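You operate a simulated robot arm through the tools that you are given. There is no shell and no other tool. Be economical: measure what you need, move in short steps, check, and stop when the job is done.

You are at the controls of a simulated robot arm. One attempt, no reset.

JOB
Set the black dial for 2.5 kg sacks and wind the label strip tight.
Fine: purple lever back to HOLD; pink lever off to wind, back on after.

Only the result counts: the job must be done as asked and must still hold three seconds after the hand-in. Knocking over, shifting, dropping, spilling or breaking anything else fails it.

ROBOT AND FRAMES
A 6-joint arm with a two-finger gripper, hanging from a carriage that runs on a gantry, over the field with the corners [-2039, 1249], [-2110, -129], [-12, -237], [59, 1141] (x, y) and turns from -362 to 326 degrees about z. Base frame: it is fixed where the carriage stands at the start and does not move with it; the origin is on the floor, on the carriage's upright axis, x ahead of it, y to its left, z up. Units: mm, degrees, N and s.
Its first joint turns from -166.0 to 166.0 degrees. Places, roughly: black dial [600, -200, 600]; pink lever [600, 200, 1300]; purple lever [600, -100, 600]; red lever [600, -300, 1100]; round plate [700, 100, 1200]; shaker switch [700, -300, 1300]; white roller [700, 0, 1300]. Payload 2.45 kg.
The tool frame sits at the grasp point between the pads (the TCP): z along the fingers, y along the line on which they close. The tips reach 26 mm beyond it. Largest opening 96 mm; the body of the gripper starts 69 mm behind the TCP.
Orientation is that of the tool frame in the base frame, as a unit quaternion [x, y, z, w]. With the fingers straight down and closing along the base's y, the tool's x points along the base's -x, its y along +y and its z along -z.

CONTROLS
- The arm moves only by the tool play_rows. Its argument "increments" is text: rows parted by semicolons, each of 7 numbers parted by spaces: the shift along the tool's x, y, z in mm, then the turn, a rotation vector about the tool's x, y, z in degrees, then the closure, from 0 (fully open) to 1 (shut). In form: dx dy dz wx wy wz hand; .... A call has 1 to 8 rows; each row shifts and turns the commanded pose from where the row before left it, along the tool's axes as they then stand. A row lasts 0.2 s, in which the tool goes at most 50 mm and 8.6 degrees; a call with a longer step from one row to the next is refused whole, and so is a gripper value outside its range. Where a pose cannot be reached the arm comes as near as it can. A force on the tool above 90 N (or 10 N above the force at the start of the call, whichever is more), or a blocked arm, ends the call early, and 0.2 s more pass. Each finger halts on what it meets, pressing with about 41 N; the grip force reading is that of the motor and also rises with nothing between the fingers. The clock runs only during rows and for 0.2 s after the last one: add rows that do not move to give the fingers time. The reply holds the time, the measured pose of the TCP, the force on the tool along the base axes, the opening and the grip force, in the units named above and with some noise, with the torque about the TCP (base axes, N m) and any sound that the robot's microphone picked up, and new pictures: "views" is both (left out), scene, wrist or none.
- Cameras (640 x 400 px; columns grow to the right, rows downward): "scene" is now at [259, -4.5, 1814.7]; the picture's right is [-0.08, -1.00, 0.00], its down [-0.91, 0.08, -0.42] and it looks along [0.42, -0.03, -0.91] (base axes); focal length 259 px, centre (320, 200). "wrist" rides on the gripper at [82, 3, -98] in the tool frame; the picture's right is [-0.04, 1.00, 0.00], its down [-0.73, -0.03, -0.68] and it looks along [-0.68, -0.03, 0.73] (tool axes); focal length 256 px, centre (320, 200). There is no depth. A picture from a camera that has moved, and an enlarged one, comes with that camera's place and axes in the base frame and with its lens.
- lift_body(by): slides the trunk up (or, below 0, down) by that many mm; the arm and the scene camera ride with it, the base frame stays. It gives what a move gives, with no picture.
- steer(legs): drives the robot by 1 to 6 legs, each [ahead, left, turn to the left] in mm, mm and degrees, along the robot's own axes; the way and the turn of a leg run together, so that a leg with both is an arc; at most 1500 mm and 180 degrees a leg. The arm and the cameras ride along, it lands a little off, and it stops where it bumps. It keeps to its track: a leg is cut to what the track allows. It gives what a move gives, and a new picture of the scene camera.
- pan_tilt(pan, tilt): turns the head with the scene camera to pan (to the left, within 155 degrees either way) and tilt (down, from -29 to 69), counted from straight ahead of the robot. It gives what a move gives, and a new picture of the scene camera.
- zoom(camera, box): a new picture of the part [left, top, right, bottom] of that camera's present view, enlarged. It takes no simulated time.
- sign_off(): hands the job in; it is judged then, once.

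Work in short steps. Places have to be worked out from the pictures, the camera data and where the tool is seen: move nearer, look again, correct. Check each grasp and each placing, and mend what went wrong. You have 120 turns and 260 pictures in all, those below and enlarged ones among them. Open the gripper and draw the arm clear of the work before you hand the job in, unless the task says otherwise; then end with one line.

The tools are called after "Call:" by a JSON object that holds its "method" and its "body". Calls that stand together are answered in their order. play_rows: Moves the arm, as the interface text tells. Its arguments: {"type":"object","properties":{"increments":{"type":"string"},"views":{"type":"string","enum":["both","scene","wrist","none"]}},"required":["increments"]} The other tools are called the same way: lift_body (by) slides the trunk up or down; steer (legs) drives the base; pan_tilt (pan, tilt) turns the head that bears the scene camera; zoom (camera, box) takes an enlarged picture of a part of a camera's view; sign_off () hands the job in.

At the start:

```text
time: 0.0
eef_pos: [463.2, 141.4, 999.9]
tcp_rot: [0.0, 1.0, 0.0, 0.0]
wrist_force: [-0.3, -0.4, 0.0]
ft_torque: [0.0, 0.02, -0.01]
width: 95.7
grasp_force: 0.1
trunk travel left (down, up): [-550.0, 52.0]
robot x, y, heading: [-0.1, 3.0, 0.2]
head pan, tilt: [-4.7, 65.4]
```

scene: 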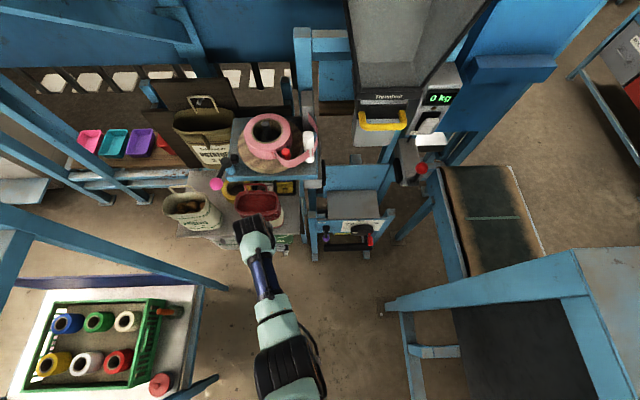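
wrist: 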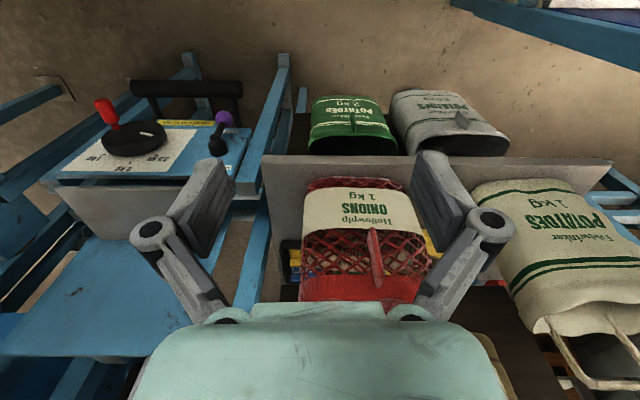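

The pictures show the dial with the purple lever on the low panel, and the roll plate with the pink lever above. I'll enlarge these parts first.

Call:
{"method": "zoom", "body": {"camera": "scene", "box": [180, 90, 340, 190]}}

Call:
{"method": "zoom", "body": {"camera": "scene", "box": [290, 150, 450, 270]}}

Call:
{"method": "zoom", "body": {"camera": "wrist", "box": [50, 70, 290, 220]}}

```text
4.00 times, centred on (260, 140) of scene
camera zoom: at [259.0, -4.5, 1814.7], right [-0.08, -1.0, 0.0], down [-0.91, 0.08, -0.42], along [0.42, -0.03, -0.91], focal length 1037 px, centre (560, 440)
```

zoom: 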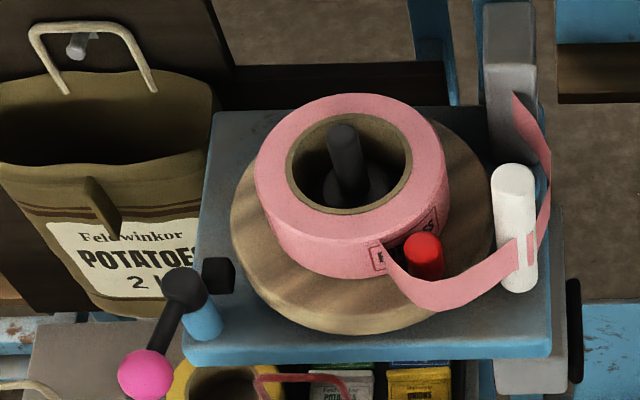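

```text
3.33 times, centred on (370, 210) of scene
camera zoom: at [259.0, -4.5, 1814.7], right [-0.08, -1.0, 0.0], down [-0.91, 0.08, -0.42], along [0.42, -0.03, -0.91], focal length 864 px, centre (153, 167)
```

zoom: 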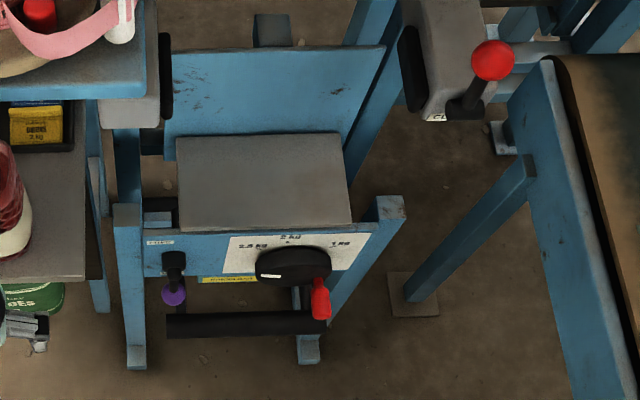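

```text
2.67 times, centred on (170, 145) of wrist
camera zoom: at [381.7, 145.5, 1097.2], right [0.04, 1.0, 0.0], down [0.73, -0.03, 0.68], along [0.68, -0.03, -0.73], focal length 683 px, centre (720, 347)
```

zoom: 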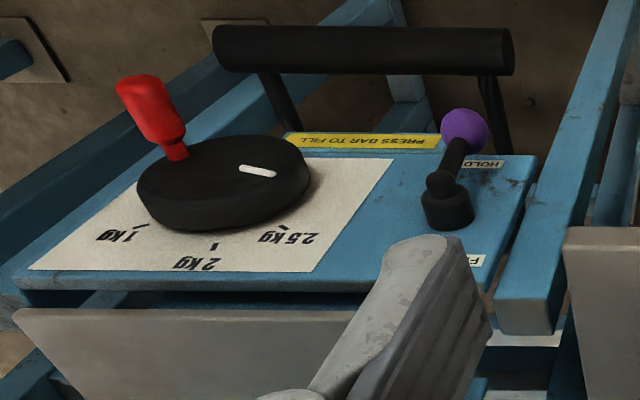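

Dial panel is near (613,-218,685), almost vertical and facing the robot. I'll back off and shift right for room, so I can then turn the tool forward.

Call:
{"method": "steer", "body": {"legs": [[-200, 0, 0], [0, -150, 0]]}}

```text
time: 2.6
eef_pos: [266.4, -8.4, 999.8]
tcp_rot: [0.001, 1.0, 0.0, -0.001]
wrist_force: [-0.3, -0.5, 1.2]
ft_torque: [0.02, 0.03, -0.04]
width: 96.2
grasp_force: 0.1
trunk travel left (down, up): [-550.0, 52.0]
robot x, y, heading: [-196.5, -149.8, -0.0]
head pan, tilt: [-4.7, 65.4]
camera scene: at [61.2, -154.6, 1814.7], right [-0.08, -1.0, 0.0], down [-0.91, 0.08, -0.42], along [0.42, -0.04, -0.91], focal length 259 px, centre (320, 200)
```

scene: 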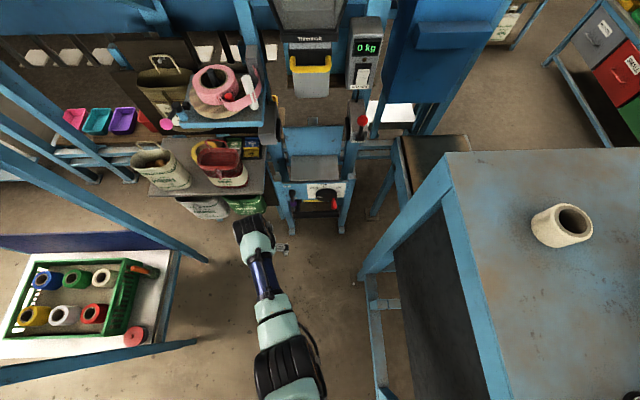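

Yaw the gripper by half a turn so that the wrist camera ends above it once it points forward.

Call:
{"method": "play_rows", "body": {"increments": "0 0 0 0 0 8.5 0.5; 0 0 0 0 0 8.5 0.5; 0 0 0 0 0 8.5 0.5; 0 0 0 0 0 8.5 0.5; 0 0 0 0 0 8.5 0.5; 0 0 0 0 0 8.5 0.5; 0 0 0 0 0 8.5 0.5; 0 0 0 0 0 8.5 0.5", "views": "none"}}

Call:
{"method": "play_rows", "body": {"increments": "0 0 0 0 0 8.5 0.5; 0 0 0 0 0 8.5 0.5; 0 0 0 0 0 8.5 0.5; 0 0 0 0 0 8.5 0.5; 0 0 0 0 0 8.5 0.5; 0 0 0 0 0 8.5 0.5; 0 0 0 0 0 8.5 0.5; 0 0 0 0 0 8.5 0.5", "views": "none"}}

Call:
{"method": "play_rows", "body": {"increments": "0 0 0 0 0 8.5 0.5; 0 0 0 0 0 8.5 0.5; 0 0 0 0 0 8.5 0.5; 0 0 0 0 0 8.5 0.5; 0 0 0 0 0 8.5 0.5; 0 0 0 0 0 1.5 0.5", "views": "scene"}}

```text
time: 4.4
eef_pos: [265.7, -8.4, 1000.4]
tcp_rot: [0.561, 0.828, 0.0, 0.001]
wrist_force: [-0.8, 0.0, 0.4]
ft_torque: [0.01, 0.03, 0.01]
width: 48.0
grasp_force: 0.1
trunk travel left (down, up): [-550.0, 52.0]
robot x, y, heading: [-196.3, -149.8, 0.1]
head pan, tilt: [-4.7, 65.4]
```

```text
time: 6.2
eef_pos: [266.0, -7.8, 999.4]
tcp_rot: [0.928, 0.373, 0.0, 0.0]
wrist_force: [0.3, -0.3, 0.9]
ft_torque: [0.04, 0.01, 0.0]
width: 47.9
grasp_force: 0.0
trunk travel left (down, up): [-550.0, 52.0]
robot x, y, heading: [-196.9, -147.4, -0.0]
head pan, tilt: [-4.7, 65.4]
```

```text
time: 7.6
eef_pos: [291.0, -137.7, 988.2]
tcp_rot: [0.998, 0.066, 0.0, -0.018]
wrist_force: [-0.1, 0.6, 0.4]
ft_torque: [-0.01, 0.0, -0.01]
width: 48.4
grasp_force: 0.1
out of reach, approached as far as the arm can: row 3, 4, 5, 6
trunk travel left (down, up): [-550.0, 52.0]
robot x, y, heading: [-198.7, -147.9, -0.1]
head pan, tilt: [-4.7, 65.4]
camera scene: at [61.2, -154.6, 1814.7], right [-0.08, -1.0, 0.0], down [-0.91, 0.08, -0.42], along [0.42, -0.04, -0.91], focal length 259 px, centre (320, 200)
```

scene: 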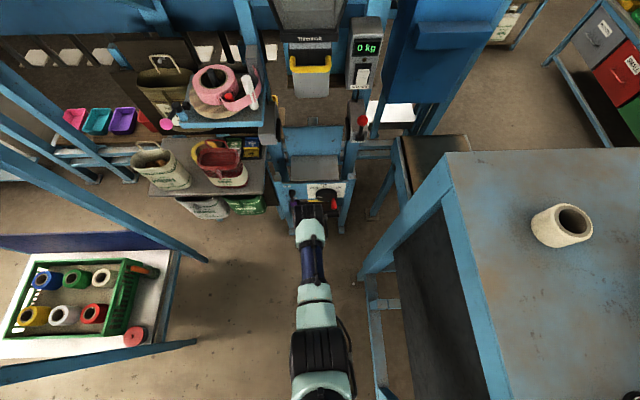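

Yaw is near enough (172°), limited by the wrist. Now pitch the tool forward by about 70°.

Call:
{"method": "play_rows", "body": {"increments": "0 0 0 0 8.5 0 0.5; 0 0 0 0 8.5 0 0.5; 0 0 0 0 8.5 0 0.5; 0 0 0 0 8.5 0 0.5", "views": "wrist"}}

```text
time: 8.6
eef_pos: [291.0, -138.0, 990.8]
tcp_rot: [0.954, 0.058, 0.292, -0.036]
wrist_force: [0.0, -0.1, 0.7]
ft_torque: [0.0, 0.0, 0.02]
width: 48.0
grasp_force: 0.0
trunk travel left (down, up): [-550.0, 52.0]
robot x, y, heading: [-199.1, -148.6, -0.1]
head pan, tilt: [-4.7, 65.4]
camera wrist: at [302.7, -143.7, 1116.2], right [0.1, -0.99, -0.06], down [-0.98, -0.11, 0.15], along [-0.15, 0.04, -0.99], focal length 256 px, centre (320, 200)
```

wrist: 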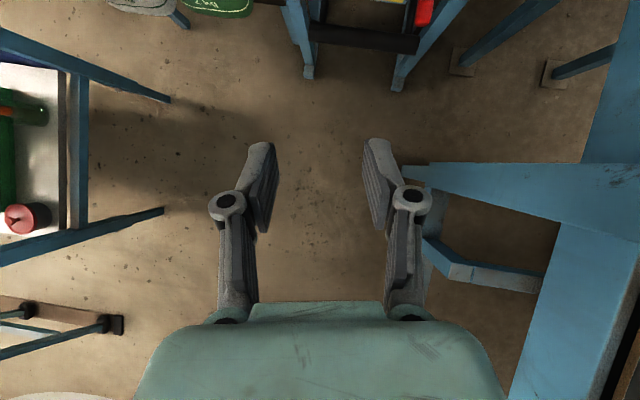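

Pitching works; continue by 36° more.

Call:
{"method": "play_rows", "body": {"increments": "0 0 0 0 8.5 0 0.5; 0 0 0 0 8.5 0 0.5; 0 0 0 0 8.5 0 0.5; 0 0 0 0 8.5 0 0.5; 0 0 0 0 4 0 0.5", "views": "wrist"}}

```text
time: 9.8
eef_pos: [289.4, -132.9, 989.3]
tcp_rot: [0.829, 0.051, 0.553, -0.063]
wrist_force: [-0.1, 0.3, 0.8]
ft_torque: [-0.01, -0.02, 0.01]
width: 47.9
grasp_force: 0.1
out of reach, approached as far as the arm can: row 5
trunk travel left (down, up): [-550.0, 52.0]
robot x, y, heading: [-196.4, -151.0, -0.3]
head pan, tilt: [-4.7, 65.4]
camera wrist: at [231.1, -149.7, 1100.1], right [0.14, -0.99, -0.08], down [-0.9, -0.09, -0.42], along [0.4, 0.13, -0.9], focal length 256 px, centre (320, 200)
```

wrist: 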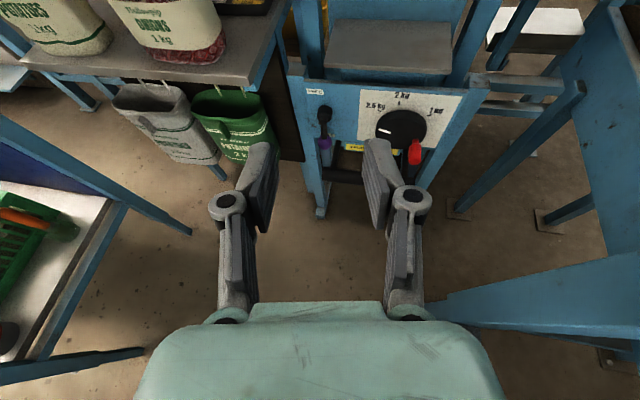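

Lower the trunk so the gripper comes level with the panel (open floor below the arm), then look.

Call:
{"method": "lift_body", "body": {"by": -260}}

Call:
{"method": "play_rows", "body": {"increments": "0 0 20 0 0 0 0.5; 0 0 20 0 0 0 0.5", "views": "both"}}

```text
time: 12.4
eef_pos: [288.9, -131.5, 729.3]
tcp_rot: [0.829, 0.052, 0.553, -0.063]
wrist_force: [-0.5, -0.1, 0.4]
ft_torque: [-0.05, -0.02, 0.0]
width: 47.9
grasp_force: 0.1
trunk travel left (down, up): [-290.0, 312.0]
robot x, y, heading: [-197.2, -152.4, 0.1]
head pan, tilt: [-4.7, 65.4]
```

```text
time: 13.0
eef_pos: [326.1, -125.7, 715.5]
tcp_rot: [0.829, 0.052, 0.553, -0.063]
wrist_force: [1.5, 0.2, 0.0]
ft_torque: [0.02, 0.0, -0.04]
width: 48.0
grasp_force: 0.1
trunk travel left (down, up): [-290.0, 312.0]
robot x, y, heading: [-198.4, -148.6, -0.4]
head pan, tilt: [-4.7, 65.4]
camera scene: at [61.4, -154.6, 1554.8], right [-0.08, -1.0, 0.0], down [-0.91, 0.08, -0.42], along [0.42, -0.04, -0.91], focal length 259 px, centre (320, 200)
camera wrist: at [267.9, -142.9, 826.3], right [0.14, -0.99, -0.08], down [-0.9, -0.09, -0.42], along [0.4, 0.14, -0.9], focal length 256 px, centre (320, 200)
```

scene: 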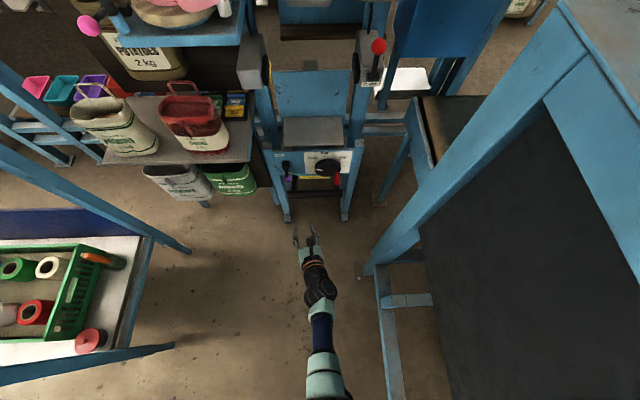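
wrist: 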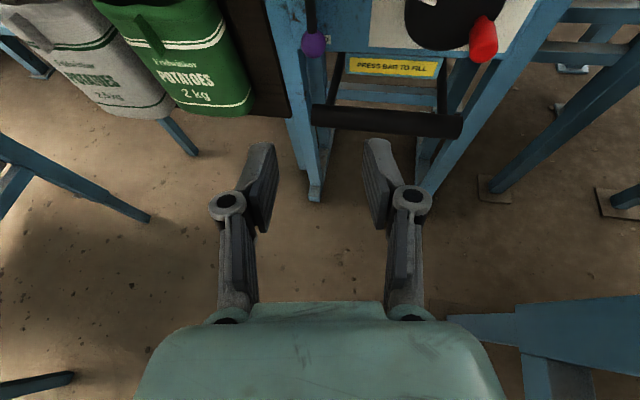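

Straighten the yaw and rise about 130 mm so the wrist camera sees the whole panel.

Call:
{"method": "play_rows", "body": {"increments": "0 0 0 -5 0 0 0.5; 0 0 0 -5 0 0 0.5; 45 0 -18 0 0 0 0.5; 45 0 -18 0 0 0 0.5; 35 0 -14 0 0 0 0.5", "views": "wrist"}}

Call:
{"method": "zoom", "body": {"camera": "wrist", "box": [230, 0, 550, 200]}}

```text
time: 14.2
eef_pos: [326.5, -123.6, 849.9]
tcp_rot: [0.831, 0.004, 0.556, 0.01]
wrist_force: [0.0, -0.2, 0.6]
ft_torque: [0.02, -0.02, -0.03]
width: 48.0
grasp_force: 0.0
out of reach, approached as far as the arm can: row 2
trunk travel left (down, up): [-290.0, 312.0]
robot x, y, heading: [-198.2, -151.0, -0.2]
head pan, tilt: [-4.7, 65.4]
camera wrist: at [266.4, -122.6, 961.5], right [-0.02, -1.0, -0.02], down [-0.91, 0.03, -0.42], along [0.42, 0.01, -0.91], focal length 256 px, centre (320, 200)
```

wrist: 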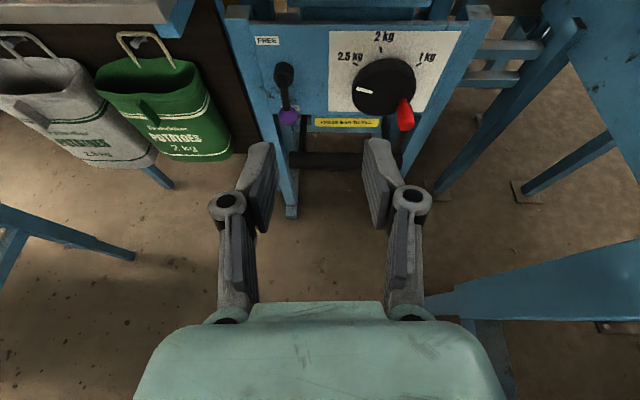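

```text
2.00 times, centred on (390, 100) of wrist
camera zoom: at [266.4, -122.6, 961.5], right [-0.02, -1.0, -0.02], down [-0.91, 0.03, -0.42], along [0.42, 0.01, -0.91], focal length 512 px, centre (180, 400)
```

zoom: 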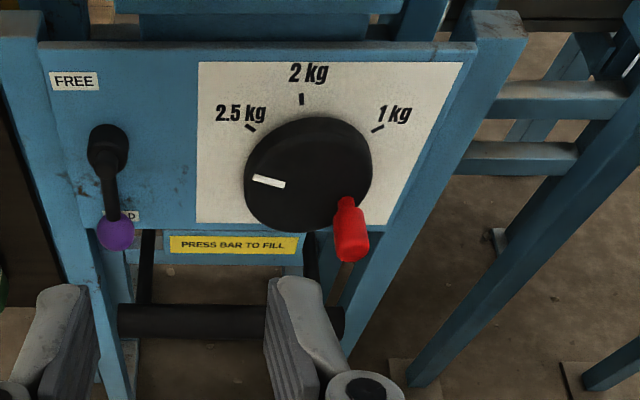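

Good view. Triangulated: purple ball ≈ (607,-63,597), lever pivot ≈ (625,-66,672), bar ≈ (591,-177,471). Move to a stand-off about 80 mm ahead of the purple ball.

Call:
{"method": "play_rows", "body": {"increments": "-18 -9.4 39.3 0 0 0 0.375; -18 -9.4 39.3 0 0 0 0.375; -18 -9.4 39.3 0 0 0 0.375; -18 -9.4 39.3 0 0 0 0.375; -18 -9.4 39.3 0 0 0 0.375; -18 -9.4 39.3 0 0 0 0.375; -18 -9.4 39.3 0 0 0 0.375", "views": "both"}}

```text
time: 15.8
eef_pos: [425.3, -90.7, 746.1]
tcp_rot: [0.831, 0.004, 0.556, 0.009]
wrist_force: [-0.2, 0.7, -0.3]
ft_torque: [0.03, -0.02, 0.01]
width: 60.2
grasp_force: 0.1
out of reach, approached as far as the arm can: row 3, 4, 5, 6, 7
trunk travel left (down, up): [-290.0, 312.0]
robot x, y, heading: [-197.4, -151.1, -0.1]
head pan, tilt: [-4.7, 65.4]
camera scene: at [61.2, -154.6, 1554.7], right [-0.08, -1.0, 0.0], down [-0.91, 0.08, -0.42], along [0.42, -0.04, -0.91], focal length 259 px, centre (320, 200)
camera wrist: at [365.1, -91.7, 857.0], right [-0.02, -1.0, -0.02], down [-0.91, 0.02, -0.42], along [0.42, 0.01, -0.91], focal length 256 px, centre (320, 200)
```

scene: 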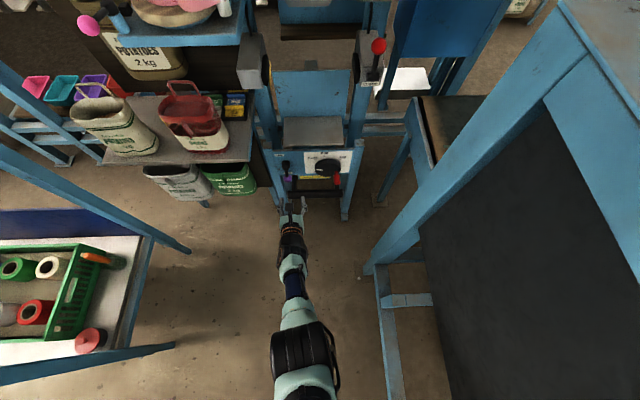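
wrist: 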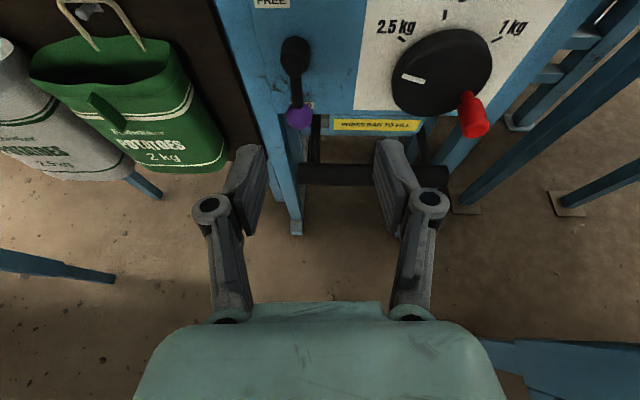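

The arm is at its reach limit, so I retract it a little, lower the trunk, and then drive forward.

Call:
{"method": "play_rows", "body": {"increments": "16 0 -32 0 0 0 0.375; 16 0 -32 0 0 0 0.375; 16 0 -32 0 0 0 0.375", "views": "none"}}

Call:
{"method": "lift_body", "body": {"by": -200}}

Call:
{"method": "steer", "body": {"legs": [[120, 27, 0]]}}

```text
time: 16.6
eef_pos: [359.1, -90.4, 817.4]
tcp_rot: [0.832, 0.005, 0.554, 0.009]
wrist_force: [-0.3, 0.9, 0.3]
ft_torque: [0.02, 0.03, 0.03]
width: 59.8
grasp_force: 0.1
out of reach, approached as far as the arm can: row 1
trunk travel left (down, up): [-290.0, 312.0]
robot x, y, heading: [-198.9, -149.1, -0.2]
head pan, tilt: [-4.7, 65.4]
```

```text
time: 18.8
eef_pos: [361.1, -89.5, 618.3]
tcp_rot: [0.832, 0.004, 0.555, 0.009]
wrist_force: [0.3, -0.3, 0.0]
ft_torque: [-0.04, -0.02, -0.01]
width: 60.0
grasp_force: 0.1
trunk travel left (down, up): [-90.0, 512.0]
robot x, y, heading: [-199.9, -153.3, -0.2]
head pan, tilt: [-4.7, 65.4]
```

```text
time: 20.1
eef_pos: [479.4, -63.2, 617.5]
tcp_rot: [0.831, 0.004, 0.556, 0.009]
wrist_force: [1.3, -0.6, -0.5]
ft_torque: [-0.03, 0.03, -0.01]
width: 60.0
grasp_force: 0.0
trunk travel left (down, up): [-90.0, 512.0]
robot x, y, heading: [-79.4, -124.7, -0.3]
head pan, tilt: [-4.7, 65.4]
camera scene: at [180.5, -127.8, 1354.9], right [-0.09, -1.0, 0.0], down [-0.91, 0.08, -0.42], along [0.42, -0.04, -0.91], focal length 259 px, centre (320, 200)
```

scene: 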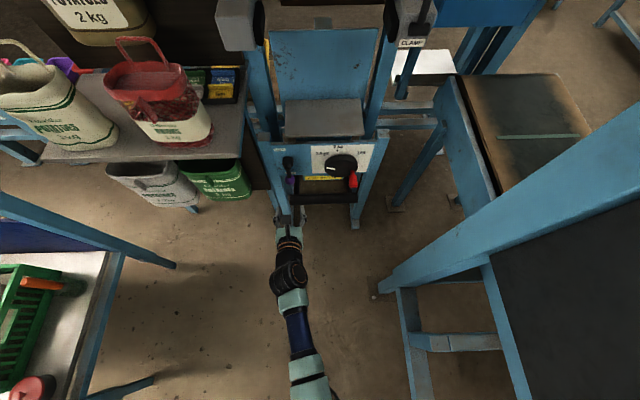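

Drive another 50 mm forward, to the stand-off at x≈530.

Call:
{"method": "steer", "body": {"legs": [[50, 0, 0]]}}

Call:
{"method": "play_rows", "body": {"increments": "0 0 5 0 0 0 0.375", "views": "wrist"}}

```text
time: 21.0
eef_pos: [527.8, -63.1, 617.4]
tcp_rot: [0.831, 0.004, 0.556, 0.009]
wrist_force: [0.0, 0.1, 0.3]
ft_torque: [-0.02, 0.04, 0.03]
width: 59.9
grasp_force: 0.0
trunk travel left (down, up): [-90.0, 512.0]
robot x, y, heading: [-27.9, -121.2, -0.2]
head pan, tilt: [-4.7, 65.4]
camera scene: at [228.9, -128.0, 1354.9], right [-0.09, -1.0, 0.0], down [-0.91, 0.08, -0.42], along [0.42, -0.04, -0.91], focal length 259 px, centre (320, 200)
```

scene: 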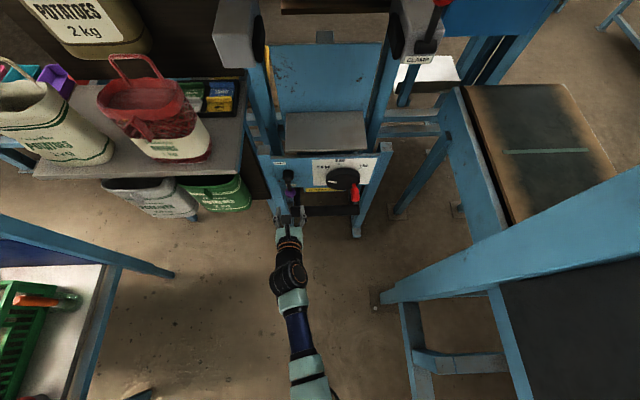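

```text
time: 21.4
eef_pos: [532.4, -63.4, 617.2]
tcp_rot: [0.831, 0.003, 0.556, 0.01]
wrist_force: [-0.6, -0.3, -0.8]
ft_torque: [0.0, 0.03, 0.01]
width: 60.1
grasp_force: 0.0
trunk travel left (down, up): [-90.0, 512.0]
robot x, y, heading: [-33.3, -123.2, 0.1]
head pan, tilt: [-4.7, 65.4]
camera wrist: at [472.3, -63.7, 728.8], right [-0.02, -1.0, -0.02], down [-0.91, 0.03, -0.42], along [0.42, 0.01, -0.91], focal length 256 px, centre (320, 200)
```

wrist: 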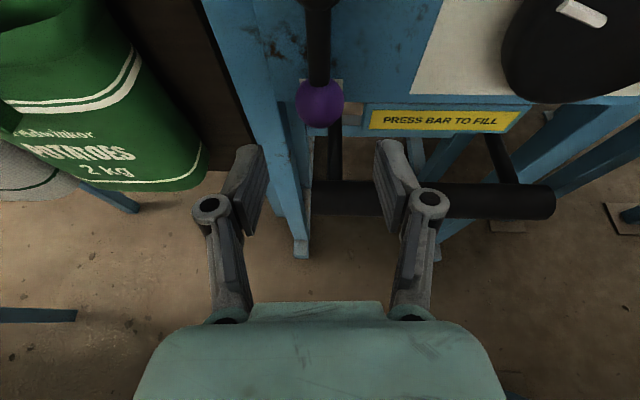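

Ball confirmed at (606,-64,597). Advance so the ball lies between the pads.

Call:
{"method": "play_rows", "body": {"increments": "5 0 35 0 0 0 0.375; 4 0 35 0 0 0 0.375", "views": "wrist"}}

```text
time: 22.0
eef_pos: [603.4, -65.0, 597.4]
tcp_rot: [0.831, 0.003, 0.555, 0.009]
wrist_force: [-0.1, 0.0, 0.4]
ft_torque: [0.04, -0.02, 0.0]
width: 59.4
grasp_force: 0.0
trunk travel left (down, up): [-90.0, 512.0]
robot x, y, heading: [-28.6, -121.7, 0.0]
head pan, tilt: [-4.7, 65.4]
camera wrist: at [542.0, -65.1, 709.4], right [-0.02, -1.0, -0.02], down [-0.91, 0.02, -0.42], along [0.42, 0.01, -0.91], focal length 256 px, centre (320, 200)
```

wrist: 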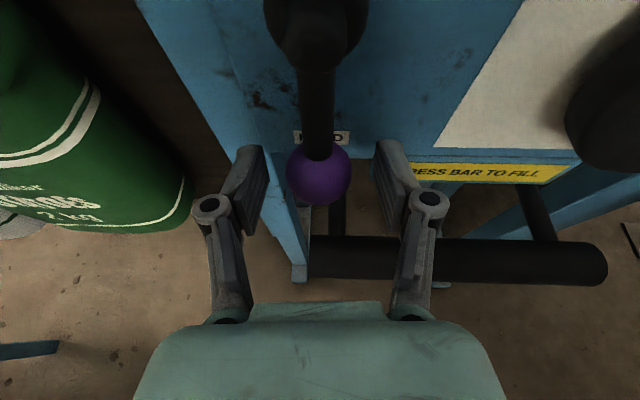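

The ball is between the pads. Before gripping, look at the lever's pivot to judge how it swings.

Call:
{"method": "zoom", "body": {"camera": "scene", "box": [250, 140, 390, 230]}}

Call:
{"method": "zoom", "body": {"camera": "wrist", "box": [200, 0, 440, 150]}}

```text
4.44 times, centred on (320, 185) of scene
camera zoom: at [229.0, -128.0, 1354.9], right [-0.09, -1.0, 0.0], down [-0.91, 0.08, -0.42], along [0.42, -0.04, -0.91], focal length 1152 px, centre (320, 267)
```

zoom: 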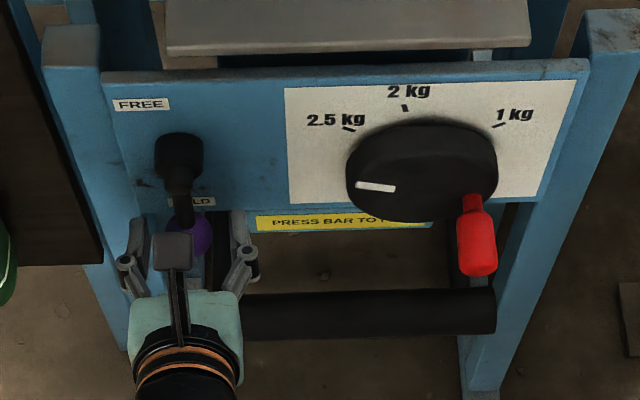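

```text
2.67 times, centred on (320, 75) of wrist
camera zoom: at [542.0, -65.1, 709.4], right [-0.02, -1.0, -0.02], down [-0.91, 0.02, -0.42], along [0.42, 0.01, -0.91], focal length 683 px, centre (320, 533)
```

zoom: 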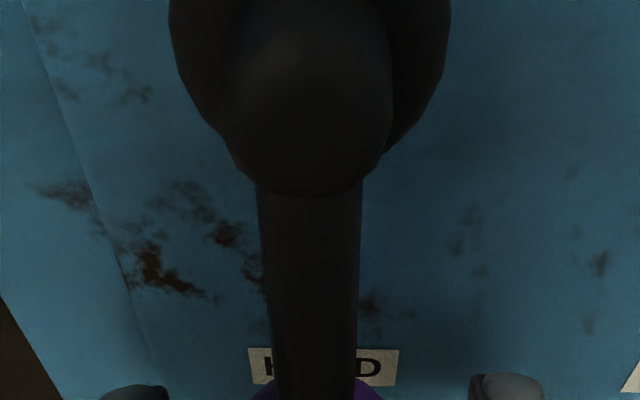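

The boss is along the panel normal, so the lever swings in the panel plane from HOLD (down) to FREE (up-left). I'll grip the ball and see how it sits.

Call:
{"method": "play_rows", "body": {"increments": "0 0 2 0 0 0 1; 0 0 0 0 0 0 1; 0 0 0 0 0 0 1", "views": "none"}}

Call:
{"method": "play_rows", "body": {"increments": "2.6 -19.4 -0.3 0 0 0 1; 0 0 0 0 0 0 1", "views": "wrist"}}

```text
time: 22.8
eef_pos: [602.0, -63.8, 595.7]
tcp_rot: [0.832, 0.004, 0.555, 0.008]
wrist_force: [-4.4, 2.5, 1.7]
ft_torque: [-0.14, 0.02, 0.17]
width: 34.7
grasp_force: 44.8
trunk travel left (down, up): [-90.0, 512.0]
robot x, y, heading: [-32.5, -126.7, -0.2]
head pan, tilt: [-4.7, 65.4]
```

```text
time: 23.4
eef_pos: [601.8, -45.3, 598.8]
tcp_rot: [0.831, 0.005, 0.556, 0.009]
wrist_force: [-1.6, -2.4, -1.1]
ft_torque: [0.05, 0.13, 0.0]
width: 33.1
grasp_force: 45.0
trunk travel left (down, up): [-90.0, 512.0]
robot x, y, heading: [-29.9, -121.2, 0.0]
head pan, tilt: [-4.7, 65.4]
camera wrist: at [542.4, -45.1, 710.8], right [-0.02, -1.0, -0.02], down [-0.91, 0.02, -0.42], along [0.42, 0.01, -0.91], focal length 256 px, centre (320, 200)
```

wrist: 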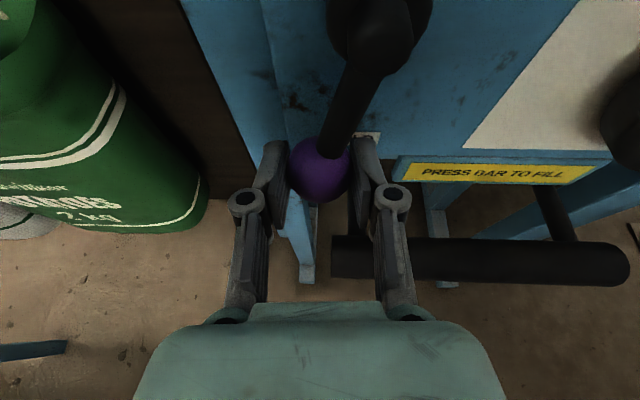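

It swings to the left freely. Continue along the arc.

Call:
{"method": "play_rows", "body": {"increments": "7.3 -18.1 -1 0 0 0 1; 11.9 -15.5 -1.6 0 0 0 1; 15.3 -12 -2 0 0 0 1; 17.9 -7.4 -2.4 0 0 0 1; 0 0 0 0 0 0 1", "views": "wrist"}}

```text
time: 24.6
eef_pos: [608.1, 4.6, 643.2]
tcp_rot: [0.833, 0.004, 0.553, 0.011]
wrist_force: [-33.4, -16.5, 1.0]
ft_torque: [0.29, -0.38, -0.16]
width: 23.1
grasp_force: 45.0
trunk travel left (down, up): [-90.0, 512.0]
robot x, y, heading: [-35.3, -122.8, -0.1]
head pan, tilt: [-4.7, 65.4]
camera wrist: at [548.0, 4.1, 755.9], right [-0.02, -1.0, -0.01], down [-0.91, 0.02, -0.41], along [0.41, 0.0, -0.91], focal length 256 px, centre (320, 200)
```

wrist: 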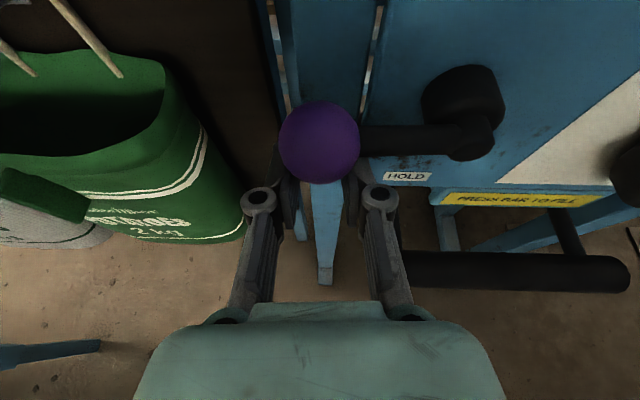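

The lever is at about 90° and the ball has squeezed upward out of the pads. It rests in the fork of the fingers, so I hold the gap and push upward as a cradle.

Call:
{"method": "play_rows", "body": {"increments": "0 0 0 0 0 0 0.78; 18 2 -3 0 0 0 0.78; 18 5 -3 0 0 0 0.78; 0 0 0 0 0 0 0.78", "views": "wrist"}}

```text
time: 25.4
eef_pos: [606.9, 3.3, 651.5]
tcp_rot: [0.847, 0.004, 0.532, 0.011]
wrist_force: [-9.1, 3.4, -20.4]
ft_torque: [0.1, 0.0, 0.36]
width: 24.7
grasp_force: 31.5
trunk travel left (down, up): [-90.0, 512.0]
robot x, y, heading: [-30.1, -122.3, -0.1]
head pan, tilt: [-4.7, 65.4]
stopped in row 3: the force on the tool passed its limit at 108 N (the readings are from after the stop); the commanded pose is now the measured one
camera wrist: at [553.1, 3.6, 767.1], right [-0.02, -1.0, -0.01], down [-0.93, 0.03, -0.37], along [0.37, 0.0, -0.93], focal length 256 px, centre (320, 200)
```

wrist: 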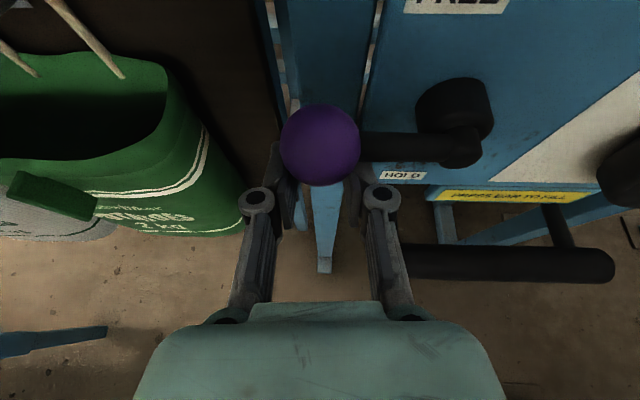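

The force rose to 108 N with the lever horizontal — probably its FREE stop. Open, back off and look.

Call:
{"method": "play_rows", "body": {"increments": "-12 0 0 0 0 0 0.5; -10 0 -20 0 0 0 0.3; 0 0 -45 0 0 0 0.3; 20 0 -45 0 0 0 0.3; 40 10 -20 0 0 0 0.3", "views": "wrist"}}

Call:
{"method": "zoom", "body": {"camera": "scene", "box": [240, 130, 400, 230]}}

```text
time: 26.6
eef_pos: [513.6, -4.7, 747.2]
tcp_rot: [0.843, 0.004, 0.537, 0.011]
wrist_force: [0.0, 0.2, 1.0]
ft_torque: [-0.01, 0.01, 0.03]
width: 67.5
grasp_force: 0.1
trunk travel left (down, up): [-90.0, 512.0]
robot x, y, heading: [-32.4, -124.6, -0.3]
head pan, tilt: [-4.7, 65.4]
camera wrist: at [460.3, -5.6, 863.0], right [-0.02, -1.0, -0.01], down [-0.93, 0.03, -0.38], along [0.38, 0.0, -0.93], focal length 256 px, centre (320, 200)
```

wrist: 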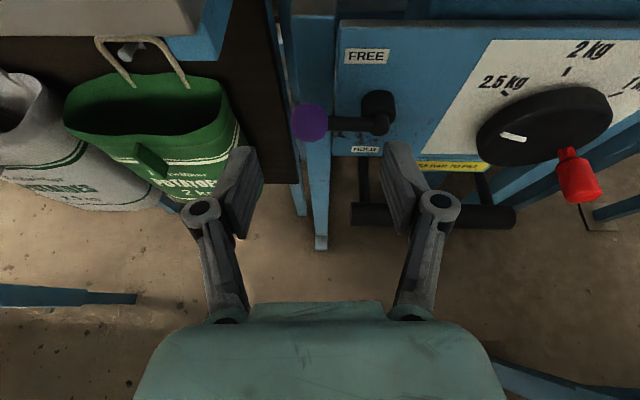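

```text
4.00 times, centred on (320, 180) of scene
camera zoom: at [229.3, -127.5, 1354.8], right [-0.08, -1.0, 0.0], down [-0.91, 0.08, -0.42], along [0.42, -0.04, -0.91], focal length 1037 px, centre (320, 280)
```

zoom: 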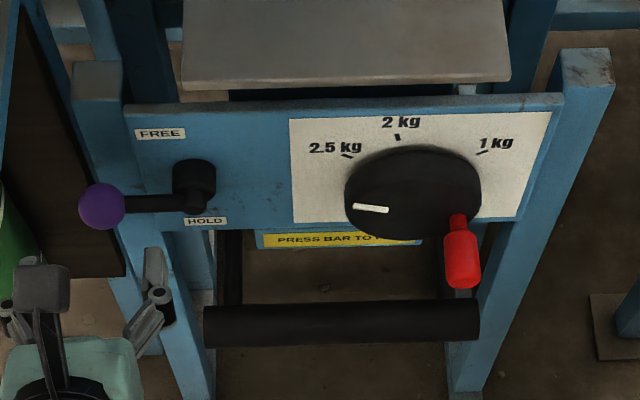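

The lever rests horizontal, beneath FREE. The red knob is centred near (586,-273,623) with its tip at (565,-271,628), and the dial face centre near (624,-239,637). I'll drive right to face the dial, then approach the knob.

Call:
{"method": "steer", "body": {"legs": [[0, -95, 0]]}}

```text
time: 27.7
eef_pos: [515.8, -102.2, 748.7]
tcp_rot: [0.843, 0.002, 0.538, 0.012]
wrist_force: [-0.9, -1.4, -0.7]
ft_torque: [0.02, 0.0, 0.01]
width: 67.3
grasp_force: 0.1
trunk travel left (down, up): [-90.0, 512.0]
robot x, y, heading: [-31.6, -219.5, -0.1]
head pan, tilt: [-4.7, 65.4]
camera scene: at [228.8, -223.7, 1354.7], right [-0.08, -1.0, 0.0], down [-0.91, 0.08, -0.42], along [0.42, -0.04, -0.91], focal length 259 px, centre (320, 200)
```

scene: 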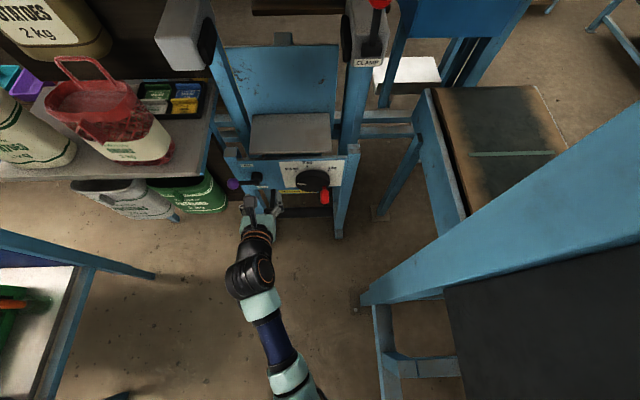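

Move to the stand-off in front of the knob.

Call:
{"method": "play_rows", "body": {"increments": "-23 42 8.5 0 0 0 0.4; -23 42 8.5 0 0 0 0.4; -23 42 8.5 0 0 0 0.4; -23 42 8.5 0 0 0 0.4; 0 0 0 0 3 0 0.4", "views": "both"}}

```text
time: 28.9
eef_pos: [502.1, -203.4, 633.7]
tcp_rot: [0.829, 0.001, 0.56, 0.014]
wrist_force: [0.2, 0.1, 0.3]
ft_torque: [-0.01, 0.03, 0.0]
width: 57.4
grasp_force: 0.0
out of reach, approached as far as the arm can: row 2, 3, 4
trunk travel left (down, up): [-90.0, 512.0]
robot x, y, heading: [-30.0, -216.2, -0.4]
head pan, tilt: [-4.7, 65.4]
camera scene: at [228.6, -223.0, 1354.7], right [-0.08, -1.0, 0.0], down [-0.91, 0.08, -0.42], along [0.42, -0.03, -0.91], focal length 259 px, centre (320, 200)
camera wrist: at [440.8, -201.3, 744.9], right [-0.03, -1.0, -0.01], down [-0.9, 0.03, -0.43], along [0.43, 0.0, -0.9], focal length 256 px, centre (320, 200)
```

scene: 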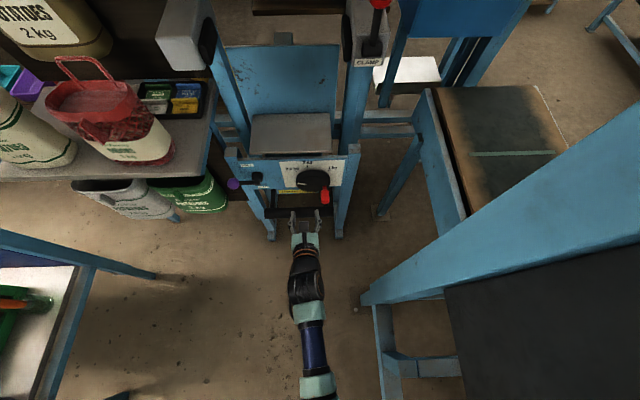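
wrist: 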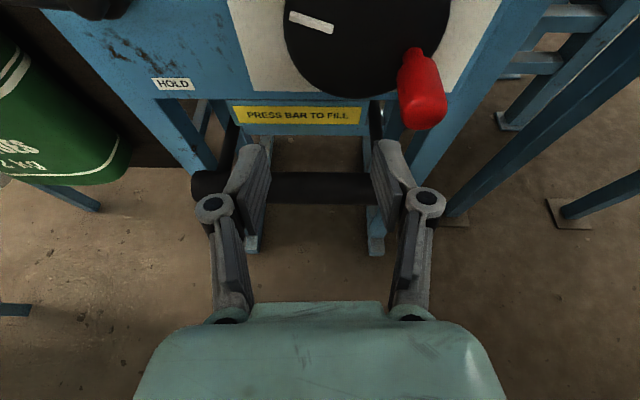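

The arm hits a limit going right, so I turn the carriage 7° right instead, which puts the gripper in line with the knob.

Call:
{"method": "steer", "body": {"legs": [[0, 0, -7]]}}

Call:
{"method": "play_rows", "body": {"increments": "0 0 2 0 0 0 0.4", "views": "wrist"}}

```text
time: 29.9
eef_pos: [499.2, -266.7, 633.6]
tcp_rot: [0.827, -0.049, 0.558, 0.048]
wrist_force: [0.6, 0.5, 0.2]
ft_torque: [-0.01, 0.01, -0.01]
width: 57.5
grasp_force: 0.1
trunk travel left (down, up): [-90.0, 512.0]
robot x, y, heading: [-30.6, -218.1, -7.0]
head pan, tilt: [-4.7, 65.4]
camera scene: at [226.2, -254.8, 1354.7], right [-0.2, -0.98, 0.0], down [-0.89, 0.19, -0.42], along [0.41, -0.09, -0.91], focal length 259 px, centre (320, 200)
```

scene: 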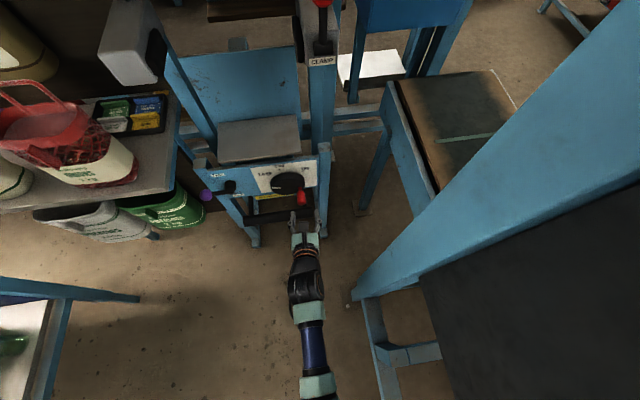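

```text
time: 30.3
eef_pos: [502.3, -268.2, 633.7]
tcp_rot: [0.827, -0.049, 0.558, 0.048]
wrist_force: [-0.7, -0.2, -0.2]
ft_torque: [0.04, -0.01, 0.05]
width: 57.7
grasp_force: 0.1
trunk travel left (down, up): [-90.0, 512.0]
robot x, y, heading: [-34.0, -219.1, -7.2]
head pan, tilt: [-4.7, 65.4]
camera wrist: at [441.6, -258.8, 744.0], right [-0.15, -0.99, -0.01], down [-0.89, 0.14, -0.43], along [0.43, -0.05, -0.9], focal length 256 px, centre (320, 200)
```

wrist: 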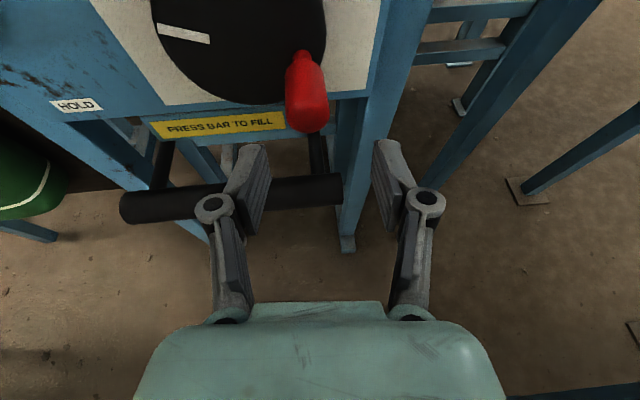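

Knob centre estimate ≈ (576,-268,622). Approach halfway and look again.

Call:
{"method": "play_rows", "body": {"increments": "8 -5 20 0 0 0 0.4; 8 -5 18 0 0 0 0.4", "views": "wrist"}}

```text
time: 30.9
eef_pos: [546.5, -263.1, 634.1]
tcp_rot: [0.826, -0.049, 0.559, 0.048]
wrist_force: [0.1, 0.3, 0.0]
ft_torque: [0.01, 0.0, 0.0]
width: 57.9
grasp_force: 0.0
trunk travel left (down, up): [-90.0, 512.0]
robot x, y, heading: [-28.7, -214.7, -6.9]
head pan, tilt: [-4.7, 65.4]
camera wrist: at [484.9, -254.5, 745.1], right [-0.15, -0.99, -0.01], down [-0.89, 0.14, -0.43], along [0.43, -0.05, -0.9], focal length 256 px, centre (320, 200)
```

wrist: 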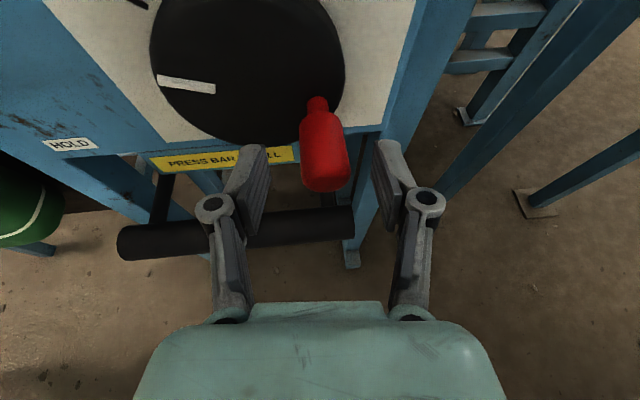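

Knob centre (573,-268,625). Advance 27 mm and close.

Call:
{"method": "play_rows", "body": {"increments": "1 1 27 0 0 0 0.4; 0 0 0 0 0 0 1; 0 0 0 0 0 0 1; 0 0 0 0 0 0 1", "views": "wrist"}}

```text
time: 31.9
eef_pos: [569.9, -267.1, 624.0]
tcp_rot: [0.827, -0.048, 0.558, 0.048]
wrist_force: [1.8, -1.9, -0.6]
ft_torque: [0.08, -0.28, 1.45]
width: 27.7
grasp_force: 44.7
trunk travel left (down, up): [-90.0, 512.0]
robot x, y, heading: [-26.0, -221.9, -7.0]
head pan, tilt: [-4.7, 65.4]
camera wrist: at [509.8, -260.0, 735.6], right [-0.15, -0.99, -0.01], down [-0.89, 0.14, -0.43], along [0.43, -0.05, -0.9], focal length 256 px, centre (320, 200)
```

wrist: 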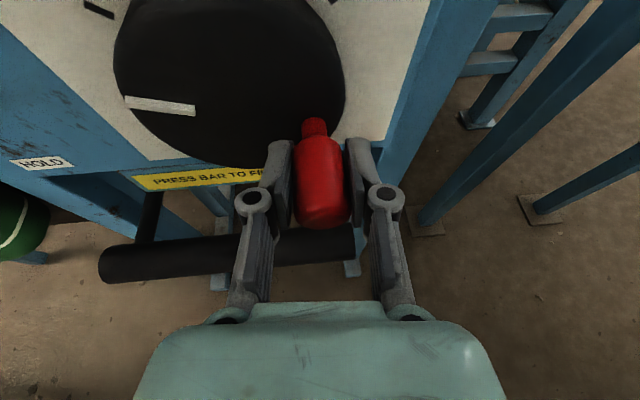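

The knob is firmly held (27.7 mm). By ray-plane work the mark is ~5° above left, and the 2.5 tick ~31°. Turn the dial clockwise about 24° along the arc and check.

Call:
{"method": "play_rows", "body": {"increments": "-3 -3.2 0 0 0 0 1; -3 -3.2 0 0 0 0 1; -2.4 -3.8 -0.3 0 0 0 1; -2.4 -3.9 -0.3 0 0 0 1; 0 0 0 0 0 0 1", "views": "wrist"}}

```text
time: 33.1
eef_pos: [569.5, -264.6, 614.0]
tcp_rot: [0.826, -0.049, 0.559, 0.052]
wrist_force: [15.8, -34.6, -6.1]
ft_torque: [0.47, -0.14, 1.41]
width: 27.6
grasp_force: 45.2
trunk travel left (down, up): [-90.0, 512.0]
robot x, y, heading: [-29.4, -218.0, -7.2]
head pan, tilt: [-4.7, 65.4]
camera wrist: at [509.9, -255.9, 725.9], right [-0.15, -0.99, -0.01], down [-0.89, 0.14, -0.43], along [0.43, -0.06, -0.9], focal length 256 px, centre (320, 200)
```

wrist: 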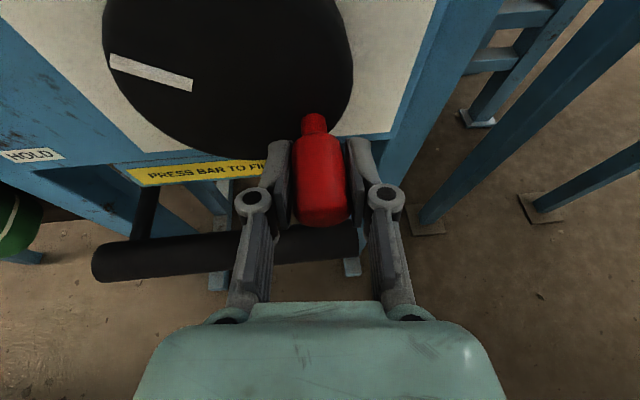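

The dial turns, but the side force shows the true arc is steeper (the knob is nearly level with the axis). Relieve the sideways command and continue downward.

Call:
{"method": "play_rows", "body": {"increments": "-2 4.5 0.6 0 0 0 1; -3.3 1.1 0.6 0 0 0 1; -3.3 1 0.6 0 0 0 1; 0 0 0 0 0 0 1", "views": "wrist"}}

Call:
{"method": "zoom", "body": {"camera": "scene", "box": [220, 140, 340, 220]}}

```text
time: 34.1
eef_pos: [570.2, -262.2, 609.1]
tcp_rot: [0.825, -0.048, 0.561, 0.048]
wrist_force: [13.1, -11.1, 7.8]
ft_torque: [0.4, -0.66, 1.66]
width: 27.7
grasp_force: 45.0
trunk travel left (down, up): [-90.0, 512.0]
robot x, y, heading: [-29.9, -219.5, -6.8]
head pan, tilt: [-4.7, 65.4]
camera wrist: at [509.0, -254.0, 719.8], right [-0.15, -0.99, -0.01], down [-0.89, 0.14, -0.44], along [0.43, -0.05, -0.9], focal length 256 px, centre (320, 200)
```

wrist: 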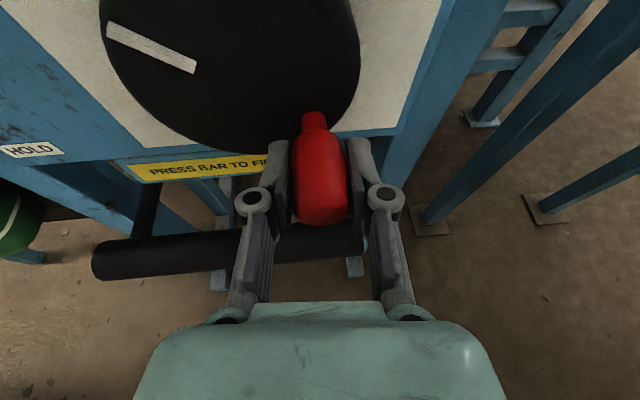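

```text
5.00 times, centred on (280, 180) of scene
camera zoom: at [229.0, -256.3, 1355.7], right [-0.2, -0.98, 0.0], down [-0.89, 0.18, -0.42], along [0.41, -0.09, -0.91], focal length 1296 px, centre (520, 300)
```

zoom: 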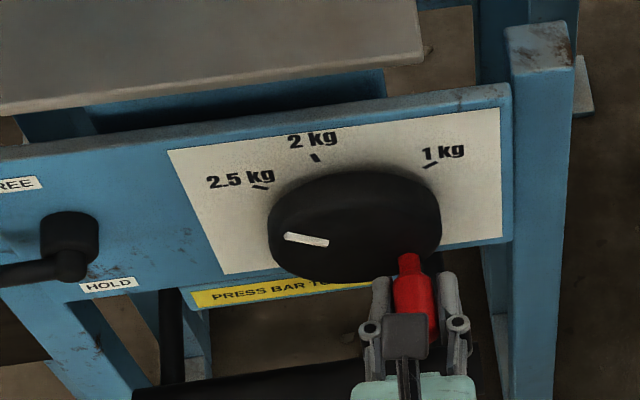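

Turning well, with lower forces now. Enlarge the dial to compare the mark with the 2.5 tick.

Call:
{"method": "zoom", "body": {"camera": "scene", "box": [250, 158, 314, 198]}}

```text
10.00 times, centred on (282, 178) of scene
camera zoom: at [229.0, -256.3, 1355.7], right [-0.2, -0.98, 0.0], down [-0.89, 0.18, -0.42], along [0.41, -0.09, -0.91], focal length 2593 px, centre (700, 420)
```

zoom: 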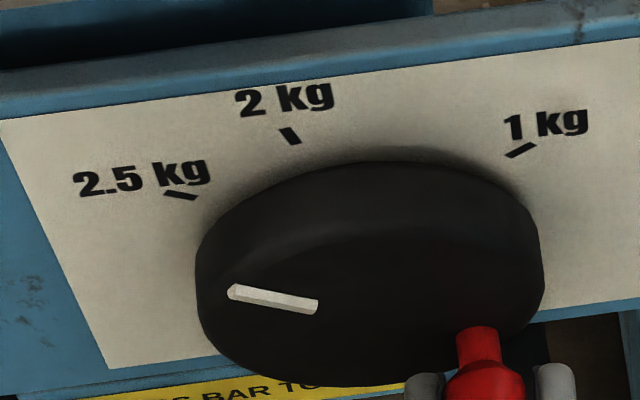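

The mark looks near the 2.5 tick, perhaps a few degrees past it. Release and back off to see it from straight on.

Call:
{"method": "play_rows", "body": {"increments": "0 0 0 0 0 0 0.4; 0 0 0 0 0 0 0.4; 0 0 -40 0 0 0 0.4; 0 0 -45 0 0 0 0.4; 40 -10 -20 0 0 0 0.4; 40 -20 -20 0 0 0 0.4", "views": "wrist"}}

Call:
{"method": "zoom", "body": {"camera": "wrist", "box": [220, 20, 380, 120]}}

Call:
{"method": "zoom", "body": {"camera": "scene", "box": [250, 158, 314, 198]}}

```text
time: 35.5
eef_pos: [484.5, -218.0, 727.7]
tcp_rot: [0.827, -0.049, 0.558, 0.048]
wrist_force: [0.2, 0.2, 0.1]
ft_torque: [0.0, 0.02, -0.03]
width: 57.9
grasp_force: 0.1
trunk travel left (down, up): [-90.0, 512.0]
robot x, y, heading: [-31.6, -217.1, -6.9]
head pan, tilt: [-4.7, 65.4]
camera wrist: at [424.5, -209.2, 838.1], right [-0.15, -0.99, -0.01], down [-0.89, 0.14, -0.43], along [0.43, -0.05, -0.9], focal length 256 px, centre (320, 200)
```

wrist: 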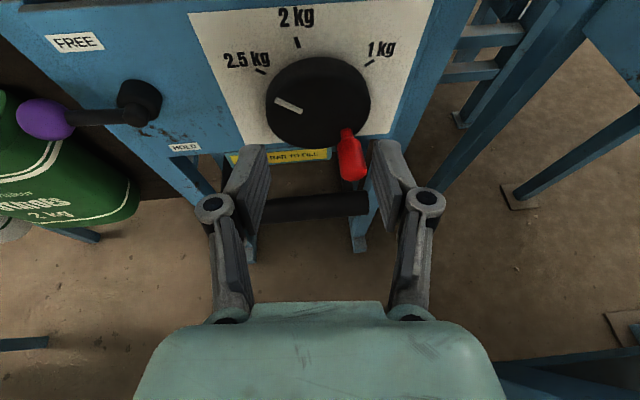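

```text
4.00 times, centred on (300, 70) of wrist
camera zoom: at [424.5, -209.2, 838.1], right [-0.15, -0.99, -0.01], down [-0.89, 0.14, -0.43], along [0.43, -0.05, -0.9], focal length 1024 px, centre (400, 720)
```

zoom: 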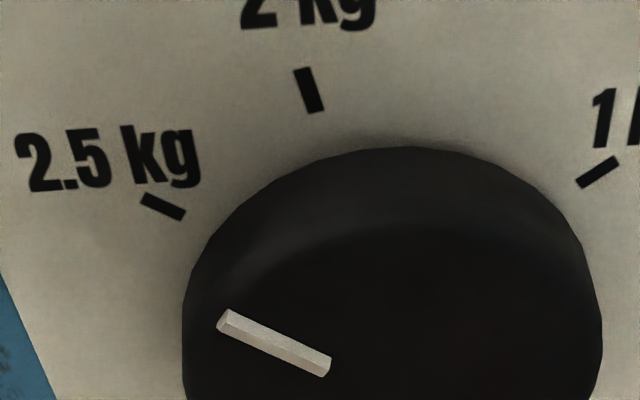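

```text
10.00 times, centred on (282, 178) of scene
camera zoom: at [226.3, -254.5, 1354.7], right [-0.2, -0.98, 0.0], down [-0.89, 0.19, -0.42], along [0.41, -0.08, -0.91], focal length 2593 px, centre (700, 420)
```

zoom: 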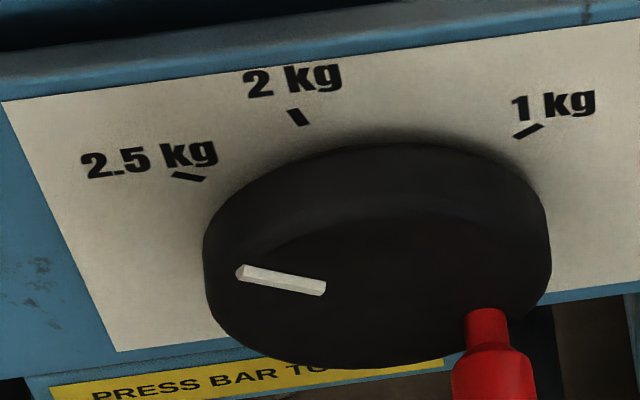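

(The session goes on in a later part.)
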